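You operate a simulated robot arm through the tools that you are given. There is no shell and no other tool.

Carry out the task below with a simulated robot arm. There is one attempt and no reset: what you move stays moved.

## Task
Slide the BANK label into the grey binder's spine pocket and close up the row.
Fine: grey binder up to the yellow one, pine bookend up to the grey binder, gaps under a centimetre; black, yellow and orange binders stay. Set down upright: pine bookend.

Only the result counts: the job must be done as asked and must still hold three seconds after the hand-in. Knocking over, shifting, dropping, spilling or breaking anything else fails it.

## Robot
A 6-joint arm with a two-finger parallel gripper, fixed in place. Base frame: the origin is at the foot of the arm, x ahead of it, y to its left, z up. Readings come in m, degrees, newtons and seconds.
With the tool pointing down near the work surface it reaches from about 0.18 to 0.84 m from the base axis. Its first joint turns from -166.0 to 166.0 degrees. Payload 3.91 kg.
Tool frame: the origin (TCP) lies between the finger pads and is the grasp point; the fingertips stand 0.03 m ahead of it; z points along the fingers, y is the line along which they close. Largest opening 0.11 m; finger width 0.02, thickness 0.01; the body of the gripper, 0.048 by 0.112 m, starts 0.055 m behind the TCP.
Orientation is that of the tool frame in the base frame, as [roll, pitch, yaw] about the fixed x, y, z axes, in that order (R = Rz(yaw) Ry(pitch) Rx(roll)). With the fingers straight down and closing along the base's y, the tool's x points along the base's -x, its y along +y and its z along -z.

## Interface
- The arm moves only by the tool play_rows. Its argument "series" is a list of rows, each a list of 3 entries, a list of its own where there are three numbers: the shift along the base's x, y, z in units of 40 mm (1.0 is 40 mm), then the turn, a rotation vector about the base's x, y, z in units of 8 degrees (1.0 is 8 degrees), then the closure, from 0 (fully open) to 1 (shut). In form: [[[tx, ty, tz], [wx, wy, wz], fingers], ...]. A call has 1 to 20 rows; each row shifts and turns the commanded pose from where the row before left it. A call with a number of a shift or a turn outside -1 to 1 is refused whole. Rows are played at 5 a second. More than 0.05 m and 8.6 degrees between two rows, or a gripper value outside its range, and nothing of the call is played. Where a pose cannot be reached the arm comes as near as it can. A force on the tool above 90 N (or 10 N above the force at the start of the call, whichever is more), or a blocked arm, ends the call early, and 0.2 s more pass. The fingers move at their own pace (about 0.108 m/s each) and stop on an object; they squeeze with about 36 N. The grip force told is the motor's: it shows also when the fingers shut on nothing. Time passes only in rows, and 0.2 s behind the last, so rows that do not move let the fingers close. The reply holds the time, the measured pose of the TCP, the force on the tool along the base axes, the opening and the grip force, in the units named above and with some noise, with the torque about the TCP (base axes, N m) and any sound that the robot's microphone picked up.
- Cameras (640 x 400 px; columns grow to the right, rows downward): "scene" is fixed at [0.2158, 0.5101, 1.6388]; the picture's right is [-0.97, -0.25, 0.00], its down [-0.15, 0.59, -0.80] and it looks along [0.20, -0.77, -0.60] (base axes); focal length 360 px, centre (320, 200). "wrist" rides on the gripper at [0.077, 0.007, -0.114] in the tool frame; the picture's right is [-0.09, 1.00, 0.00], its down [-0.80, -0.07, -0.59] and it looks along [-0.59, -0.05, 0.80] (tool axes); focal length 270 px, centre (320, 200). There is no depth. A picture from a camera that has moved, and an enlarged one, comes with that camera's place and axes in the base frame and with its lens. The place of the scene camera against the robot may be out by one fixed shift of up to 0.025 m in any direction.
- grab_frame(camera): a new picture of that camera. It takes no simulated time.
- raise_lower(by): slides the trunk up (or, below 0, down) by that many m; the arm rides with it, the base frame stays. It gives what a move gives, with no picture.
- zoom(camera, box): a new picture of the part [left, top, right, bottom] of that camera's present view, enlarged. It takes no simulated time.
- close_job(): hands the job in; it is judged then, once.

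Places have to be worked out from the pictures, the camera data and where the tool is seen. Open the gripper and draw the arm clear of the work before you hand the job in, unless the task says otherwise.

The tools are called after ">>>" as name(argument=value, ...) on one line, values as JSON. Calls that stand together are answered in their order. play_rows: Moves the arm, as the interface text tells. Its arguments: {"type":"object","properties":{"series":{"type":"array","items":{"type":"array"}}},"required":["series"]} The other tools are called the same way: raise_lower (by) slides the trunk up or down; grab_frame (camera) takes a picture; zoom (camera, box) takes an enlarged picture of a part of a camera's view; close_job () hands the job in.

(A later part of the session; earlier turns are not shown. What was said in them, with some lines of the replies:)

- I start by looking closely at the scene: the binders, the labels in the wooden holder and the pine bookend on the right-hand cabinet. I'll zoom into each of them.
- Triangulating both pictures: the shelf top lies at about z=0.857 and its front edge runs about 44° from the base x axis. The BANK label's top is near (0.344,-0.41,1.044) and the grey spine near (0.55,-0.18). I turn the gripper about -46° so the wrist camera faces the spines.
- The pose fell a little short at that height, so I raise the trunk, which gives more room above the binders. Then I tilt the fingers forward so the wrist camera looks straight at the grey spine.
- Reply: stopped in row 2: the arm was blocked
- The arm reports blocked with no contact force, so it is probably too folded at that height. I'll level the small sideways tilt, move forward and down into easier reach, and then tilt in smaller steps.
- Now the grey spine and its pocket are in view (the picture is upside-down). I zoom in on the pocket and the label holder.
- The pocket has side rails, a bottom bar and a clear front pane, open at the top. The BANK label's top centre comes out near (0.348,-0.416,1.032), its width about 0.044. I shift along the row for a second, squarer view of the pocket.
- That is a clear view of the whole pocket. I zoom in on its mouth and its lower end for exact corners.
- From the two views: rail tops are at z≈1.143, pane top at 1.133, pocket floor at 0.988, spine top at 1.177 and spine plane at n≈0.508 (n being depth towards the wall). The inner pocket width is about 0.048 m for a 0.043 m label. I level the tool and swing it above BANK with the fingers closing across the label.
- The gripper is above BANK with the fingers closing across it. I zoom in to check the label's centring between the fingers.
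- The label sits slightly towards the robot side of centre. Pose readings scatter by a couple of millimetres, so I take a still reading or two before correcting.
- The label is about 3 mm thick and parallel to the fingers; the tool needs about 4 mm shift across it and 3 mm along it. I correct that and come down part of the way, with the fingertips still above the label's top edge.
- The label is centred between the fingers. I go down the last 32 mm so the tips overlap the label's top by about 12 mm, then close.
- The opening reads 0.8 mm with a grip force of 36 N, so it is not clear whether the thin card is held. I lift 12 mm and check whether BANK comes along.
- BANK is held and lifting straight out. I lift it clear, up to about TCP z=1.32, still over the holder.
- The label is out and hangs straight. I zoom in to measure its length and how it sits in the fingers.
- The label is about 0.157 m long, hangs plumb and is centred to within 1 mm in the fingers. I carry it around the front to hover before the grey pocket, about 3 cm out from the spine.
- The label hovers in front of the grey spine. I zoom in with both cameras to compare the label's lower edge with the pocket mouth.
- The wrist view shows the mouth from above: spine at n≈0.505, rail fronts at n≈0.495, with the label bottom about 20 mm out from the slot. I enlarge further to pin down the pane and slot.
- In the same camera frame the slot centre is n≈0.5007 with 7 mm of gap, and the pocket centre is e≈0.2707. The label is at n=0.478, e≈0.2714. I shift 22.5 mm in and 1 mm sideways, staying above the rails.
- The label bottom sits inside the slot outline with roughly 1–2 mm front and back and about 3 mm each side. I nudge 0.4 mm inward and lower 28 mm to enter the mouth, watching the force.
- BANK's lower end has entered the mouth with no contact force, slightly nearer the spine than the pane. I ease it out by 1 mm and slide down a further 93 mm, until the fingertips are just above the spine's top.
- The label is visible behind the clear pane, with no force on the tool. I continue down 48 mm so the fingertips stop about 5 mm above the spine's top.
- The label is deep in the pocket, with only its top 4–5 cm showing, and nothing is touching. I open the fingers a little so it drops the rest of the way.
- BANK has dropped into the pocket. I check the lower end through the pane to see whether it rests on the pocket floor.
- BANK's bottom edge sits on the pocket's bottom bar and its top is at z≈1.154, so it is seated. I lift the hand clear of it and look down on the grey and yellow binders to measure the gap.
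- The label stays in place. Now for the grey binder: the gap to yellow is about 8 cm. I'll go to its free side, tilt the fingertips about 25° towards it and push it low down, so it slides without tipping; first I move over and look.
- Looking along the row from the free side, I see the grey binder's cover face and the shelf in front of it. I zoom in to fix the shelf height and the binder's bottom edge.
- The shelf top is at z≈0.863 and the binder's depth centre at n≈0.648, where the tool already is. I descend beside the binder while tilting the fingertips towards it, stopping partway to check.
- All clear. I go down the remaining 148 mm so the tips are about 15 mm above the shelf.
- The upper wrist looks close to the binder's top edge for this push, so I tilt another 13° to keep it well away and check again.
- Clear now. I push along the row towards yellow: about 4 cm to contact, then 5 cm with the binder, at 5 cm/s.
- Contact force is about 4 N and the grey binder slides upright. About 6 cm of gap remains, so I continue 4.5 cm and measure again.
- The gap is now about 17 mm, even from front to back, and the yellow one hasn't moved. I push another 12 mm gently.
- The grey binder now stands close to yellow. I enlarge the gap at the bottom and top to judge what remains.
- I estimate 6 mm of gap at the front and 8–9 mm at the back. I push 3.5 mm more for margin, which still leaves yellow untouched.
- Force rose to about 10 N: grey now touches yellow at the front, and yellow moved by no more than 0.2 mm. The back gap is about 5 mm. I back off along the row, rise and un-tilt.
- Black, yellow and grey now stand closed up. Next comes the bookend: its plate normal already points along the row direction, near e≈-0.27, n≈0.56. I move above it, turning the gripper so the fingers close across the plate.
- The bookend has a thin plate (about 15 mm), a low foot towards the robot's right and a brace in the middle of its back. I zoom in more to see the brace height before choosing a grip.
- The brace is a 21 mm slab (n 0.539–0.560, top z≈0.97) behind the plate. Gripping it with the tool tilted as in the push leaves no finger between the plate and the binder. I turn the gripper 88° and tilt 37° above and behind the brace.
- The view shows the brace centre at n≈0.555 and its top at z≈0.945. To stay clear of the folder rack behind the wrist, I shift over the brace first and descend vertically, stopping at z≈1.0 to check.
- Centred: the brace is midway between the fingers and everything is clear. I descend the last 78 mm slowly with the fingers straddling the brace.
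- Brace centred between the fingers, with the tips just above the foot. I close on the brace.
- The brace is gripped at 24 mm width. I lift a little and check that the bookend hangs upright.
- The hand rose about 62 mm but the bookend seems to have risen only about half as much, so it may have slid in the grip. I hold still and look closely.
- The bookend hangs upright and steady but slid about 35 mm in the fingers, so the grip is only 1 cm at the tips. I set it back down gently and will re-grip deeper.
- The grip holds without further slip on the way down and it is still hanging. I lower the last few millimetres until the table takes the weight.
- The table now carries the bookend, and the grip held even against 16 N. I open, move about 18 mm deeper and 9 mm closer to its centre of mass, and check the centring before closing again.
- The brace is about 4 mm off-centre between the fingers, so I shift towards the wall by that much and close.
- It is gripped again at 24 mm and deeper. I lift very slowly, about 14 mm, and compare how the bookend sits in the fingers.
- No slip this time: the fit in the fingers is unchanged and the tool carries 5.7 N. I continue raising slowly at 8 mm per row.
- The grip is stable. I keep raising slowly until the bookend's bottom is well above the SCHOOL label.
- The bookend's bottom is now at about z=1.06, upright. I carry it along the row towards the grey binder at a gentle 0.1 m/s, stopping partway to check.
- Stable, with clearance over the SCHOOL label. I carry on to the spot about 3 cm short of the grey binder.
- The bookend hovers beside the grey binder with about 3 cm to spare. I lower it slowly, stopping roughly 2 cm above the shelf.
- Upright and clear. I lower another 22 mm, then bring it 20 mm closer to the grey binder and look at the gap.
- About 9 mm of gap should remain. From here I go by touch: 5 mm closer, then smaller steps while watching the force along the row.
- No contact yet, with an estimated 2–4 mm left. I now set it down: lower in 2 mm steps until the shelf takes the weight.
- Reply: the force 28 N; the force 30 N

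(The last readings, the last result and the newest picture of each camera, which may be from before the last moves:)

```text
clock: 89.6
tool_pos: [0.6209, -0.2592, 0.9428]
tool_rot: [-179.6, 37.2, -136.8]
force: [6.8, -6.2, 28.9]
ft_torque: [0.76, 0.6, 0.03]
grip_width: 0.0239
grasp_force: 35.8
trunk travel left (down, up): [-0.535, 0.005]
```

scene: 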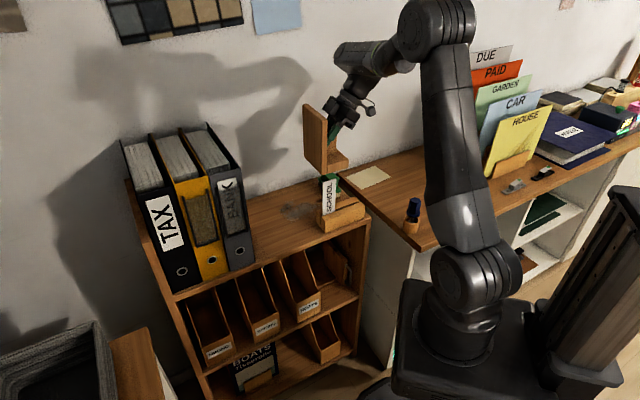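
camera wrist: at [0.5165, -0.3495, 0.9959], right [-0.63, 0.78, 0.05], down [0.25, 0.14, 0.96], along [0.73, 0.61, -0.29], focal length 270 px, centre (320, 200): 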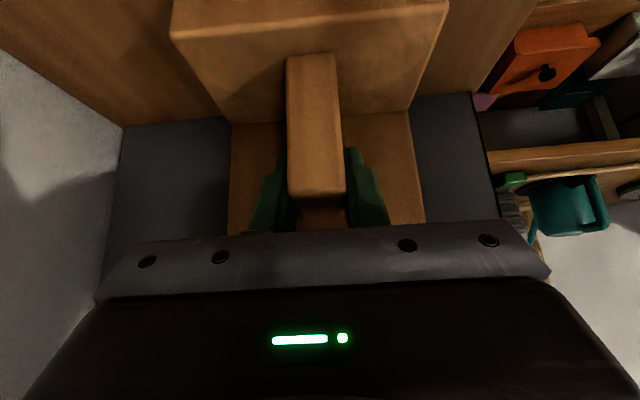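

The shelf is carrying it now, with about 29 N of pressing. I relieve the pressure by 3 mm and check the force and pose before opening.

>>> play_rows(series=[[[0, 0, 0.04], [0, 0, 0], 1.0], [[0, 0, 0.03], [0, 0, 0], 1.0], [[0, 0, 0], [0, 0, 0], 1.0]])

>>> zoom(camera="scene", box=[220, 140, 300, 260])

>>> grab_frame(camera="wrist")

```text
clock: 90.4
tool_pos: [0.6206, -0.2588, 0.9445]
tool_rot: [-180.0, 37.0, -136.9]
force: [1.6, -4.0, 4.4]
ft_torque: [-0.23, -0.59, -0.29]
grip_width: 0.0242
grasp_force: 36.2
trunk travel left (down, up): [-0.535, 0.005]
```

```text
3.33 times, centred on (260, 200) of scene
camera zoom: at [0.2158, 0.5101, 1.6388], right [-0.97, -0.25, 0.0], down [-0.15, 0.59, -0.8], along [0.2, -0.77, -0.6], focal length 1200 px, centre (520, 200)
```

zoom: 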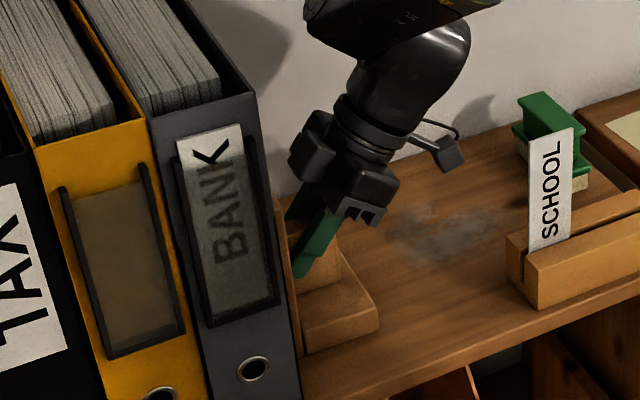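

```text
taken
camera wrist: at [0.5199, -0.3446, 0.9903], right [-0.63, 0.78, 0.05], down [0.26, 0.14, 0.96], along [0.73, 0.62, -0.29], focal length 270 px, centre (320, 200)
```

wrist: 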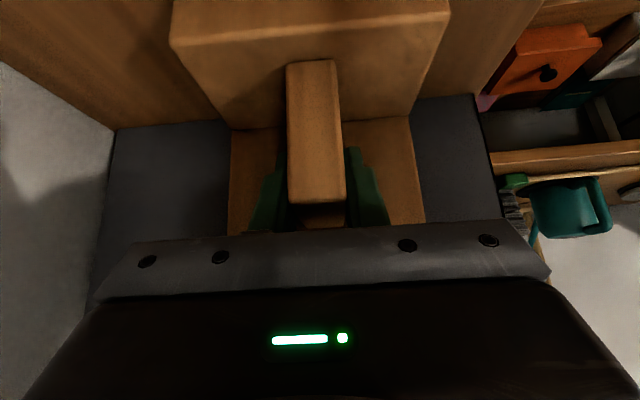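

It is standing on the shelf, upright and still held. I slide it 2 mm at a time towards the grey binder, reading the force to feel the contact.

>>> play_rows(series=[[[0.036, 0.035, 0], [0, 0, 0], 1.0], [[0, 0, 0], [0, 0, 0], 1.0]])

>>> play_rows(series=[[[0.036, 0.035, 0], [0, 0, 0], 1.0], [[0, 0, 0], [0, 0, 0], 1.0]])

>>> zoom(camera="scene", box=[235, 190, 285, 260])

```text
clock: 91.0
tool_pos: [0.6236, -0.2576, 0.9455]
tool_rot: [-179.9, 37.0, -136.9]
force: [-0.9, 0.0, -5.1]
ft_torque: [-0.06, 0.05, 0.0]
grip_width: 0.0239
grasp_force: 35.3
trunk travel left (down, up): [-0.535, 0.005]
```

```text
clock: 91.6
tool_pos: [0.6245, -0.2563, 0.9436]
tool_rot: [-179.9, 36.9, -136.9]
force: [-0.5, -0.9, -6.8]
ft_torque: [-0.05, 0.1, -0.04]
grip_width: 0.0238
grasp_force: 35.5
trunk travel left (down, up): [-0.535, 0.005]
```

```text
5.71 times, centred on (260, 225) of scene
camera zoom: at [0.2158, 0.5101, 1.6388], right [-0.97, -0.25, 0.0], down [-0.15, 0.59, -0.8], along [0.2, -0.77, -0.6], focal length 2058 px, centre (663, 57)
```

zoom: 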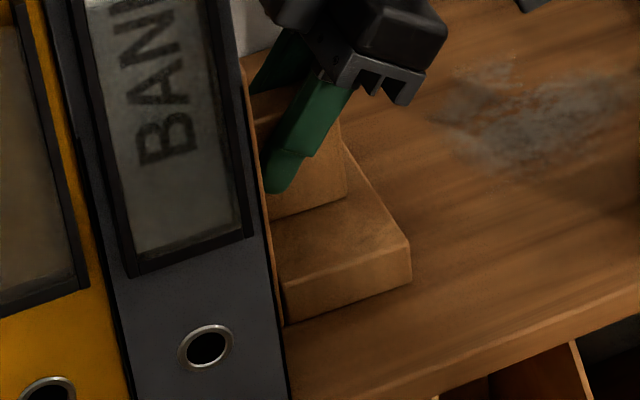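

The bookend hangs just off the shelf again and there is still no contact with the grey binder. I take two more 2 mm steps.

>>> play_rows(series=[[[0.036, 0.035, 0], [0, 0, 0], 1.0], [[0, 0, 0], [0, 0, 0], 1.0]])

>>> play_rows(series=[[[0.036, 0.035, 0], [0, 0, 0], 1.0], [[0, 0, 0], [0, 0, 0], 1.0]])

>>> zoom(camera="wrist", box=[100, 60, 260, 180])

>>> zoom(camera="wrist", box=[380, 60, 520, 180])

```text
clock: 92.2
tool_pos: [0.6251, -0.2575, 0.9441]
tool_rot: [-179.7, 37.1, -136.9]
force: [-3.0, -7.0, -7.5]
ft_torque: [0.18, -0.08, 0.27]
grip_width: 0.0241
grasp_force: 35.7
trunk travel left (down, up): [-0.535, 0.005]
```

```text
clock: 92.8
tool_pos: [0.6249, -0.254, 0.9452]
tool_rot: [-179.8, 37.0, -136.8]
force: [-7.0, -8.8, -3.6]
ft_torque: [-0.4, 0.56, 0.63]
grip_width: 0.0238
grasp_force: 35.5
trunk travel left (down, up): [-0.535, 0.005]
```

```text
3.33 times, centred on (180, 120) of wrist
camera zoom: at [0.5247, -0.3396, 0.9906], right [-0.63, 0.78, 0.05], down [0.25, 0.14, 0.96], along [0.74, 0.61, -0.29], focal length 901 px, centre (787, 467)
```

zoom: 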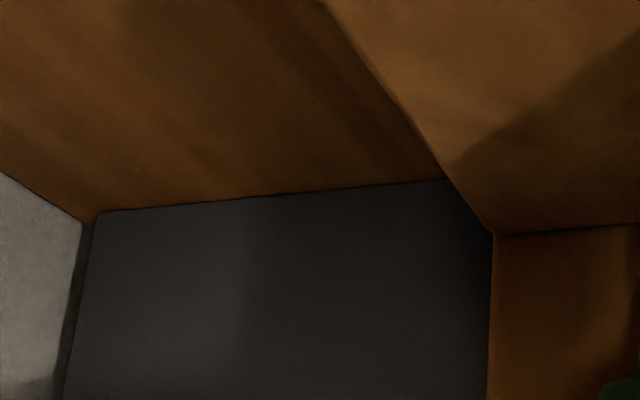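

```text
3.33 times, centred on (450, 120) of wrist
camera zoom: at [0.5247, -0.3396, 0.9906], right [-0.63, 0.78, 0.05], down [0.25, 0.14, 0.96], along [0.74, 0.61, -0.29], focal length 901 px, centre (-113, 467)
```

zoom: 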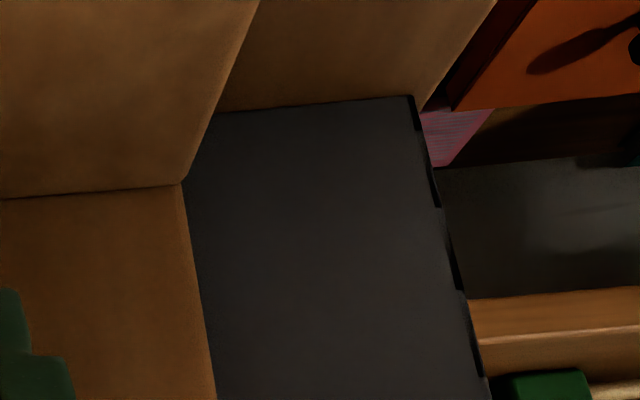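

Contact: the row force rose to about 11 N, so the plate is against the grey binder. I ease back 1.5 mm, lower gently until the shelf carries it, and check.

>>> play_rows(series=[[[-0.027, -0.026, 0], [0, 0, 0], 1.0], [[0, 0, -0.03], [0, 0, 0], 1.0], [[0, 0, 0], [0, 0, 0], 1.0]])

>>> zoom(camera="scene", box=[160, 100, 320, 290])

>>> zoom(camera="scene", box=[190, 230, 270, 290])

```text
clock: 93.6
tool_pos: [0.6263, -0.2549, 0.9445]
tool_rot: [-179.8, 37.0, -136.8]
force: [-4.6, -4.5, 0.6]
ft_torque: [-0.19, 0.83, 0.43]
grip_width: 0.0237
grasp_force: 35.5
trunk travel left (down, up): [-0.535, 0.005]
```

```text
2.11 times, centred on (240, 195) of scene
camera zoom: at [0.2158, 0.5101, 1.6388], right [-0.97, -0.25, 0.0], down [-0.15, 0.59, -0.8], along [0.2, -0.77, -0.6], focal length 758 px, centre (488, 210)
```

zoom: 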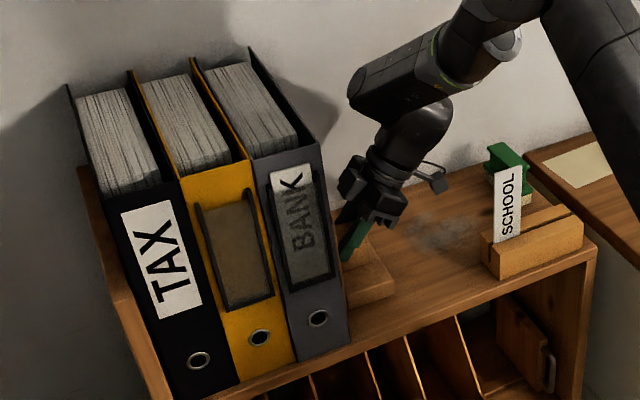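

```text
6.67 times, centred on (230, 260) of scene
camera zoom: at [0.2158, 0.5101, 1.6388], right [-0.97, -0.25, 0.0], down [-0.15, 0.59, -0.8], along [0.2, -0.77, -0.6], focal length 2400 px, centre (920, -200)
```

zoom: 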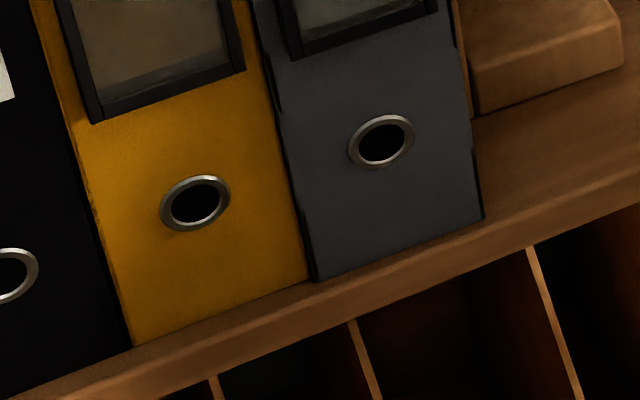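

Yellow moved by about 2 mm at most from that touch, so I push no further. I ease off another 1.5 mm and open the fingers.

>>> play_rows(series=[[[-0.027, -0.026, 0], [0, 0, 0], 1.0], [[0, 0, 0], [0, 0, 0], 1.0]])

>>> play_rows(series=[[[0, 0, 0], [0, 0, 0], 0.7], [[0, 0, 0], [0, 0, 0], 0.55], [[0, 0, 0], [0, 0, 0], 0.55], [[0, 0, 0], [0, 0, 0], 0.55]])

>>> zoom(camera="scene", box=[190, 230, 270, 290])

>>> zoom(camera="wrist", box=[100, 0, 520, 240])

```text
clock: 94.2
tool_pos: [0.6251, -0.2535, 0.9451]
tool_rot: [-179.9, 37.0, -136.8]
force: [1.3, 1.6, -1.3]
ft_torque: [0.11, 0.31, -0.15]
grip_width: 0.0237
grasp_force: 36.2
trunk travel left (down, up): [-0.535, 0.005]
```

```text
clock: 95.2
tool_pos: [0.6261, -0.2547, 0.9446]
tool_rot: [-179.9, 37.0, -136.8]
force: [0.9, -0.1, 0.1]
ft_torque: [-0.03, 0.01, -0.02]
grip_width: 0.0495
grasp_force: 0.0
trunk travel left (down, up): [-0.535, 0.005]
```

```text
6.67 times, centred on (230, 260) of scene
camera zoom: at [0.2158, 0.5101, 1.6388], right [-0.97, -0.25, 0.0], down [-0.15, 0.59, -0.8], along [0.2, -0.77, -0.6], focal length 2400 px, centre (920, -200)
```

zoom: 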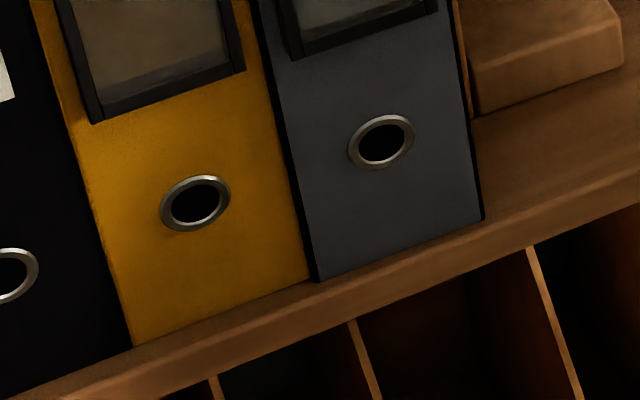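

```text
1.52 times, centred on (310, 120) of wrist
camera zoom: at [0.524, -0.3409, 0.9902], right [-0.63, 0.78, 0.05], down [0.25, 0.14, 0.96], along [0.74, 0.61, -0.29], focal length 412 px, centre (335, 322)
```

zoom: 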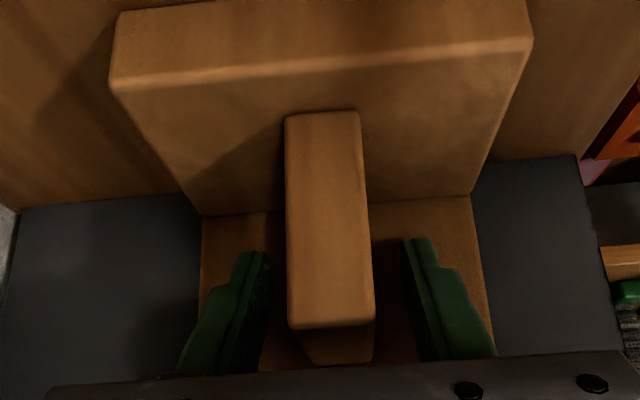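

Released, and the bookend stands upright. I withdraw back along the tool axis, away from the plate and up.

>>> play_rows(series=[[[0, 0, 0], [0, 0, 0], 0.4], [[-0.11, -0.105, 0.2], [0, 0, 0], 0.4], [[-0.215, -0.209, 0.4], [0, 0, 0], 0.4], [[-0.215, -0.209, 0.4], [0, 0, 0], 0.4], [[-0.215, -0.209, 0.4], [0, 0, 0], 0.4], [[-0.215, -0.209, 0.4], [0, 0, 0], 0.4], [[-0.3, -0.29, 0.6], [0, 0, 0], 0.4], [[-0.3, -0.29, 0.6], [0, 0, 0], 0.4], [[0, 0, 0], [0, 0, 0], 0.4]])

>>> grab_frame(camera="wrist")

>>> grab_frame(camera="scene")

```text
clock: 97.2
tool_pos: [0.5629, -0.3193, 1.0656]
tool_rot: [-179.8, 36.9, -136.8]
force: [-0.4, -0.6, 0.0]
ft_torque: [0.02, -0.04, -0.02]
grip_width: 0.066
grasp_force: 0.1
trunk travel left (down, up): [-0.535, 0.005]
```

```text
taken
camera wrist: at [0.4626, -0.4043, 1.1124], right [-0.63, 0.78, 0.05], down [0.25, 0.14, 0.96], along [0.73, 0.61, -0.29], focal length 270 px, centre (320, 200)
```

wrist: 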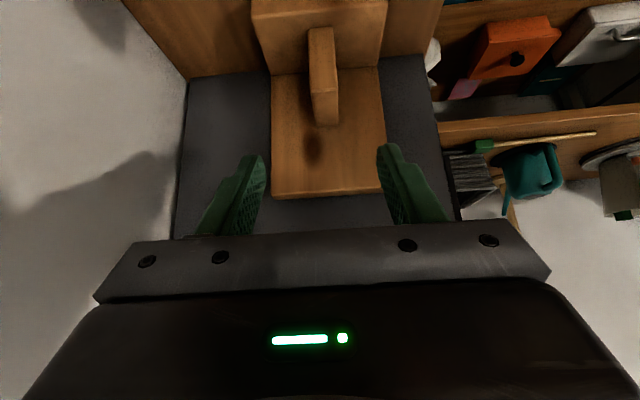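

```text
taken
```

scene: 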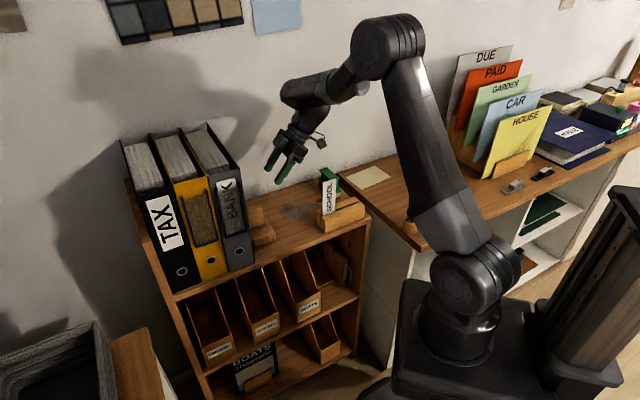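

The bookend stands next to the grey binder. I rise, un-tilt and move over the row to look straight down at the bookend–binder gap.

>>> play_rows(series=[[[0, 0, 0.8], [0, 0, 0], 0.4], [[0, 0, 0.8], [0, 0, 0], 0.4], [[0, 0, 0.8], [0, 0, 0], 0.4], [[0, 0, 0.8], [-0.52, 0.557, 0], 0.4], [[0, 0, 0.8], [-0.52, 0.557, 0], 0.4], [[0, 0, 0.8], [-0.52, 0.557, 0], 0.4], [[0, 0, 0.7], [-0.52, 0.557, 0], 0.4], [[0, 0, 0.3], [-0.52, 0.557, 0], 0.4], [[0, 0, 0], [-0.52, 0.557, 0], 0.4], [[0.6, 0.58, 0], [0, 0, 0], 0.4], [[0.6, 0.58, 0], [0, 0, 0], 0.4], [[0.6, 0.58, 0], [0, 0, 0], 0.4], [[0.6, 0.58, 0], [0, 0, 0], 0.4], [[0.5, 0.48, 0], [0, 0, 0], 0.4], [[0, 0, 0], [0, 0, 0], 0.4], [[0, 0, 0], [0, 0, 0], 0.4]])

>>> grab_frame(camera="wrist")

>>> grab_frame(camera="scene")

```text
clock: 100.6
tool_pos: [0.676, -0.2042, 1.2949]
tool_rot: [-179.8, 0.3, -136.9]
force: [0.0, -0.4, -0.3]
ft_torque: [0.0, -0.01, 0.01]
grip_width: 0.0663
grasp_force: 0.1
trunk travel left (down, up): [-0.535, 0.005]
```

```text
taken
camera wrist: at [0.6135, -0.2545, 1.4102], right [-0.62, 0.79, 0.0], down [0.63, 0.49, 0.6], along [0.47, 0.37, -0.8], focal length 270 px, centre (320, 200)
```

wrist: 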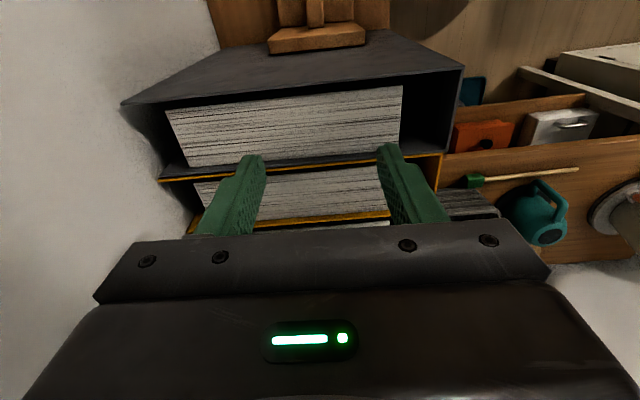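

```text
taken
```

scene: 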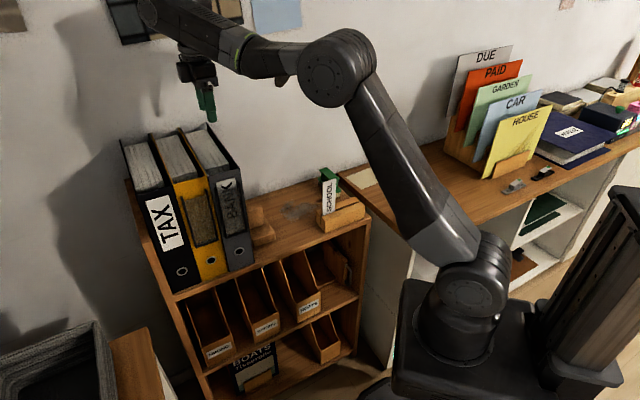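

Now I can see the row from above. I zoom in on the contact between bookend and grey binder, and on the grey–yellow gap.

>>> zoom(camera="wrist", box=[240, 0, 400, 70])

>>> zoom(camera="wrist", box=[150, 130, 460, 240])

>>> zoom(camera="wrist", box=[390, 130, 460, 200])

>>> zoom(camera="scene", box=[170, 115, 260, 200])

```text
4.00 times, centred on (320, 35) of wrist
camera zoom: at [0.6135, -0.2545, 1.4102], right [-0.62, 0.79, 0.0], down [0.63, 0.49, 0.6], along [0.47, 0.37, -0.8], focal length 1081 px, centre (320, 860)
```

zoom: 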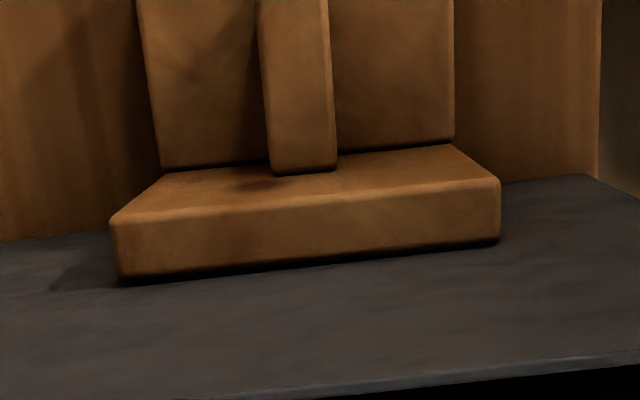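

```text
2.06 times, centred on (305, 185) of wrist
camera zoom: at [0.6135, -0.2545, 1.4102], right [-0.62, 0.79, 0.0], down [0.63, 0.49, 0.6], along [0.47, 0.37, -0.8], focal length 558 px, centre (351, 231)
```

zoom: 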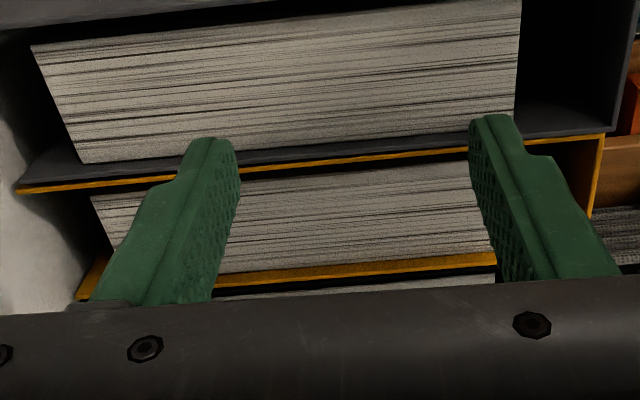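

```text
5.71 times, centred on (425, 165) of wrist
camera zoom: at [0.6135, -0.2545, 1.4102], right [-0.62, 0.79, 0.0], down [0.63, 0.49, 0.6], along [0.47, 0.37, -0.8], focal length 1544 px, centre (-280, 400)
```

zoom: 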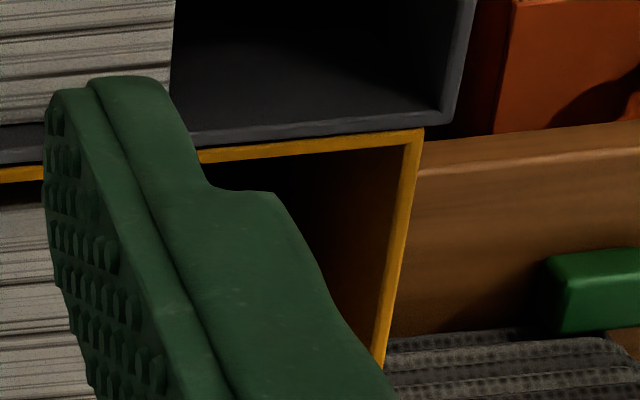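

```text
4.71 times, centred on (215, 158) of scene
camera zoom: at [0.2158, 0.5101, 1.6388], right [-0.97, -0.25, 0.0], down [-0.15, 0.59, -0.8], along [0.2, -0.77, -0.6], focal length 1694 px, centre (814, 400)
```

zoom: 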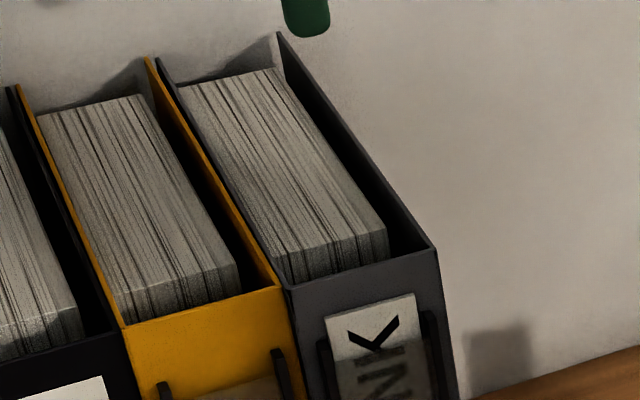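

Grey sits against yellow, the plate stands about 3–4 mm from the grey face, everything is upright and BANK is in its pocket. I draw the arm clear of the work and take a final look.

>>> play_rows(series=[[[-0.8, -0.13, 0], [0, 0, 0], 0.3], [[-0.8, -0.13, 0], [0, 0, 0], 0.2], [[-0.8, -0.13, 0], [0, 0, 0], 0], [[-0.8, -0.13, 0], [0, 0, 0], 0], [[-0.8, -0.13, -0.1], [0, 0, 0], 0], [[-0.8, -0.13, -0.1], [0, 0, 0], 0], [[-0.8, -0.13, -0.2], [0, 0, 0], 0], [[-0.8, -0.13, -0.2], [0, 0, 0], 0], [[0, 0, 0], [0, 0, 0], 0], [[0, 0, 0], [0, 0, 0], 0]])

>>> grab_frame(camera="scene")

>>> zoom(camera="scene", box=[110, 110, 290, 300])

>>> zoom(camera="scene", box=[230, 190, 290, 260])

```text
clock: 102.8
tool_pos: [0.4241, -0.2495, 1.2726]
tool_rot: [-180.0, 0.4, -136.8]
force: [-0.2, 0.1, 0.1]
ft_torque: [-0.04, 0.0, -0.01]
grip_width: 0.11
grasp_force: 0.1
trunk travel left (down, up): [-0.535, 0.005]
```

```text
taken
```

scene: 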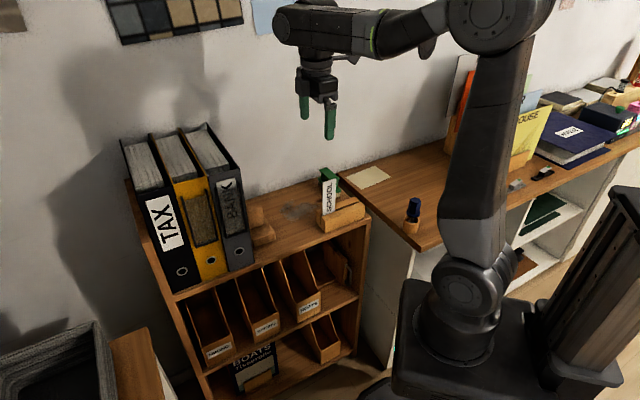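

```text
2.11 times, centred on (200, 205) of scene
camera zoom: at [0.2158, 0.5101, 1.6388], right [-0.97, -0.25, 0.0], down [-0.15, 0.59, -0.8], along [0.2, -0.77, -0.6], focal length 758 px, centre (573, 190)
```

zoom: 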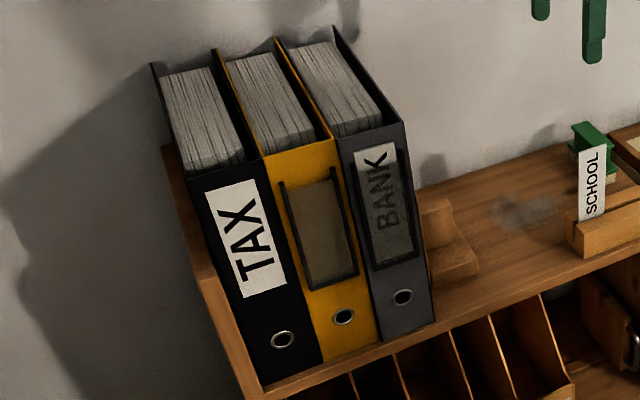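

```text
5.71 times, centred on (260, 225) of scene
camera zoom: at [0.2158, 0.5101, 1.6388], right [-0.97, -0.25, 0.0], down [-0.15, 0.59, -0.8], along [0.2, -0.77, -0.6], focal length 2058 px, centre (663, 57)
```

zoom: 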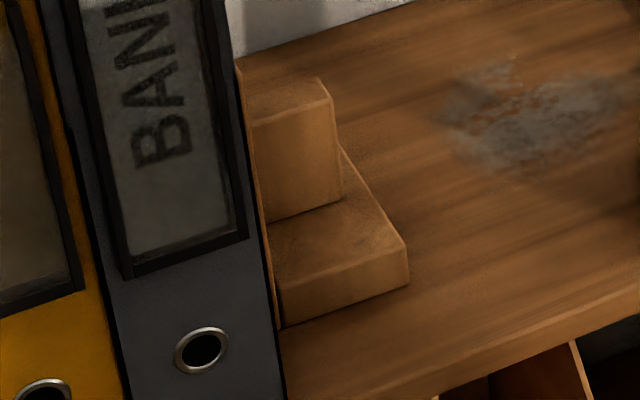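

All looks right. One last check before hand-in: the label's lower end at the pocket floor, and the yellow and black binders' positions against the earlier picture.

>>> zoom(camera="scene", box=[220, 220, 260, 250])

>>> zoom(camera="scene", box=[205, 170, 255, 210])

>>> zoom(camera="scene", box=[160, 180, 320, 300])

```text
13.33 times, centred on (240, 235) of scene
camera zoom: at [0.2158, 0.5101, 1.6388], right [-0.97, -0.25, 0.0], down [-0.15, 0.59, -0.8], along [0.2, -0.77, -0.6], focal length 4801 px, centre (1387, -267)
```

zoom: 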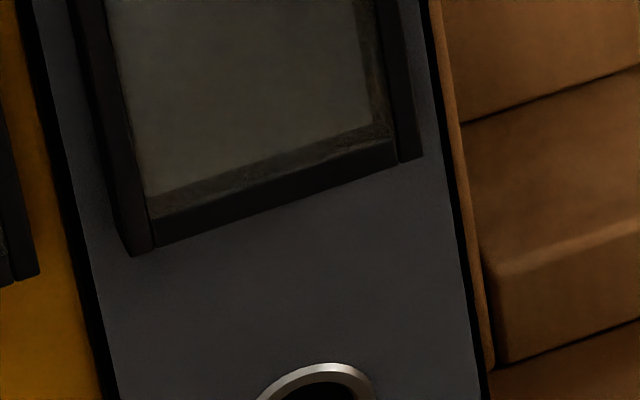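

```text
10.00 times, centred on (230, 190) of scene
camera zoom: at [0.2158, 0.5101, 1.6388], right [-0.97, -0.25, 0.0], down [-0.15, 0.59, -0.8], along [0.2, -0.77, -0.6], focal length 3601 px, centre (1220, 300)
```

zoom: 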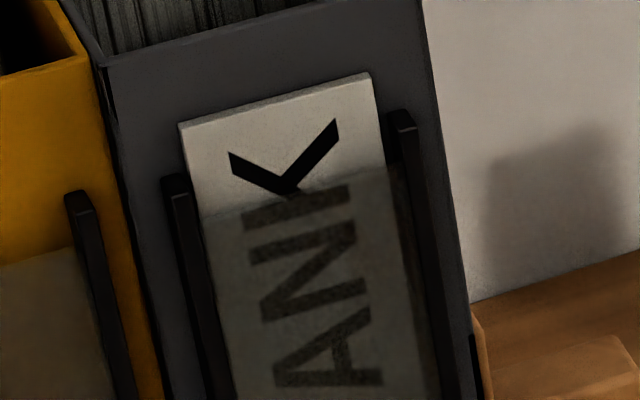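

```text
3.33 times, centred on (240, 240) of scene
camera zoom: at [0.2158, 0.5101, 1.6388], right [-0.97, -0.25, 0.0], down [-0.15, 0.59, -0.8], along [0.2, -0.77, -0.6], focal length 1200 px, centre (587, 67)
```

zoom: 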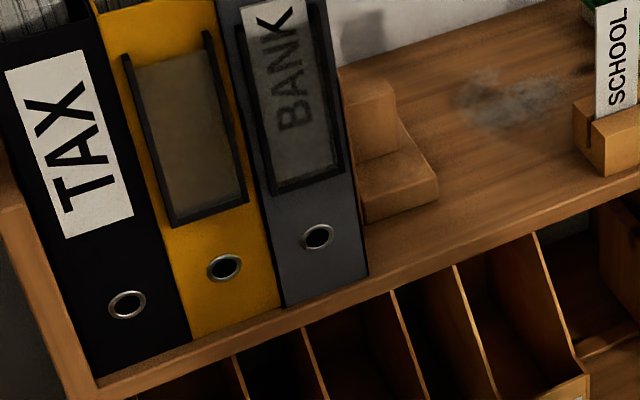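

BANK sits on the pocket floor behind the pane. The row is closed up with small gaps, black has not moved, yellow has moved only 2–3 mm, and the bookend stands upright. The gripper is open and clear, so I hand the job in.

>>> close_job()

```text
The job is handed in.
```

The BANK label is in the grey binder's spine pocket and the row is closed up. I've handed the job in, and no verdict has come back yet.

- **Label:** BANK rests on the pocket floor behind the clear pane. It is slightly longer than the pocket, so its top stands about 2 cm above the pane.
- **Grey binder:** it stands against the yellow one, touching or nearly so at the front and a few millimetres apart at the back.
- **Pine bookend:** it stands upright beside the grey binder, with an estimated gap of 3–4 mm.
- **Other binders:** yellow shifted about 2–3 mm when I felt for contact with the bookend. Black shows no movement, and I did not touch the orange one.

The bookend slid about 35 mm in the fingers on the first lift. I set it back down, took a deeper grip, and it held from there.

The gripper is open and clear of the work.
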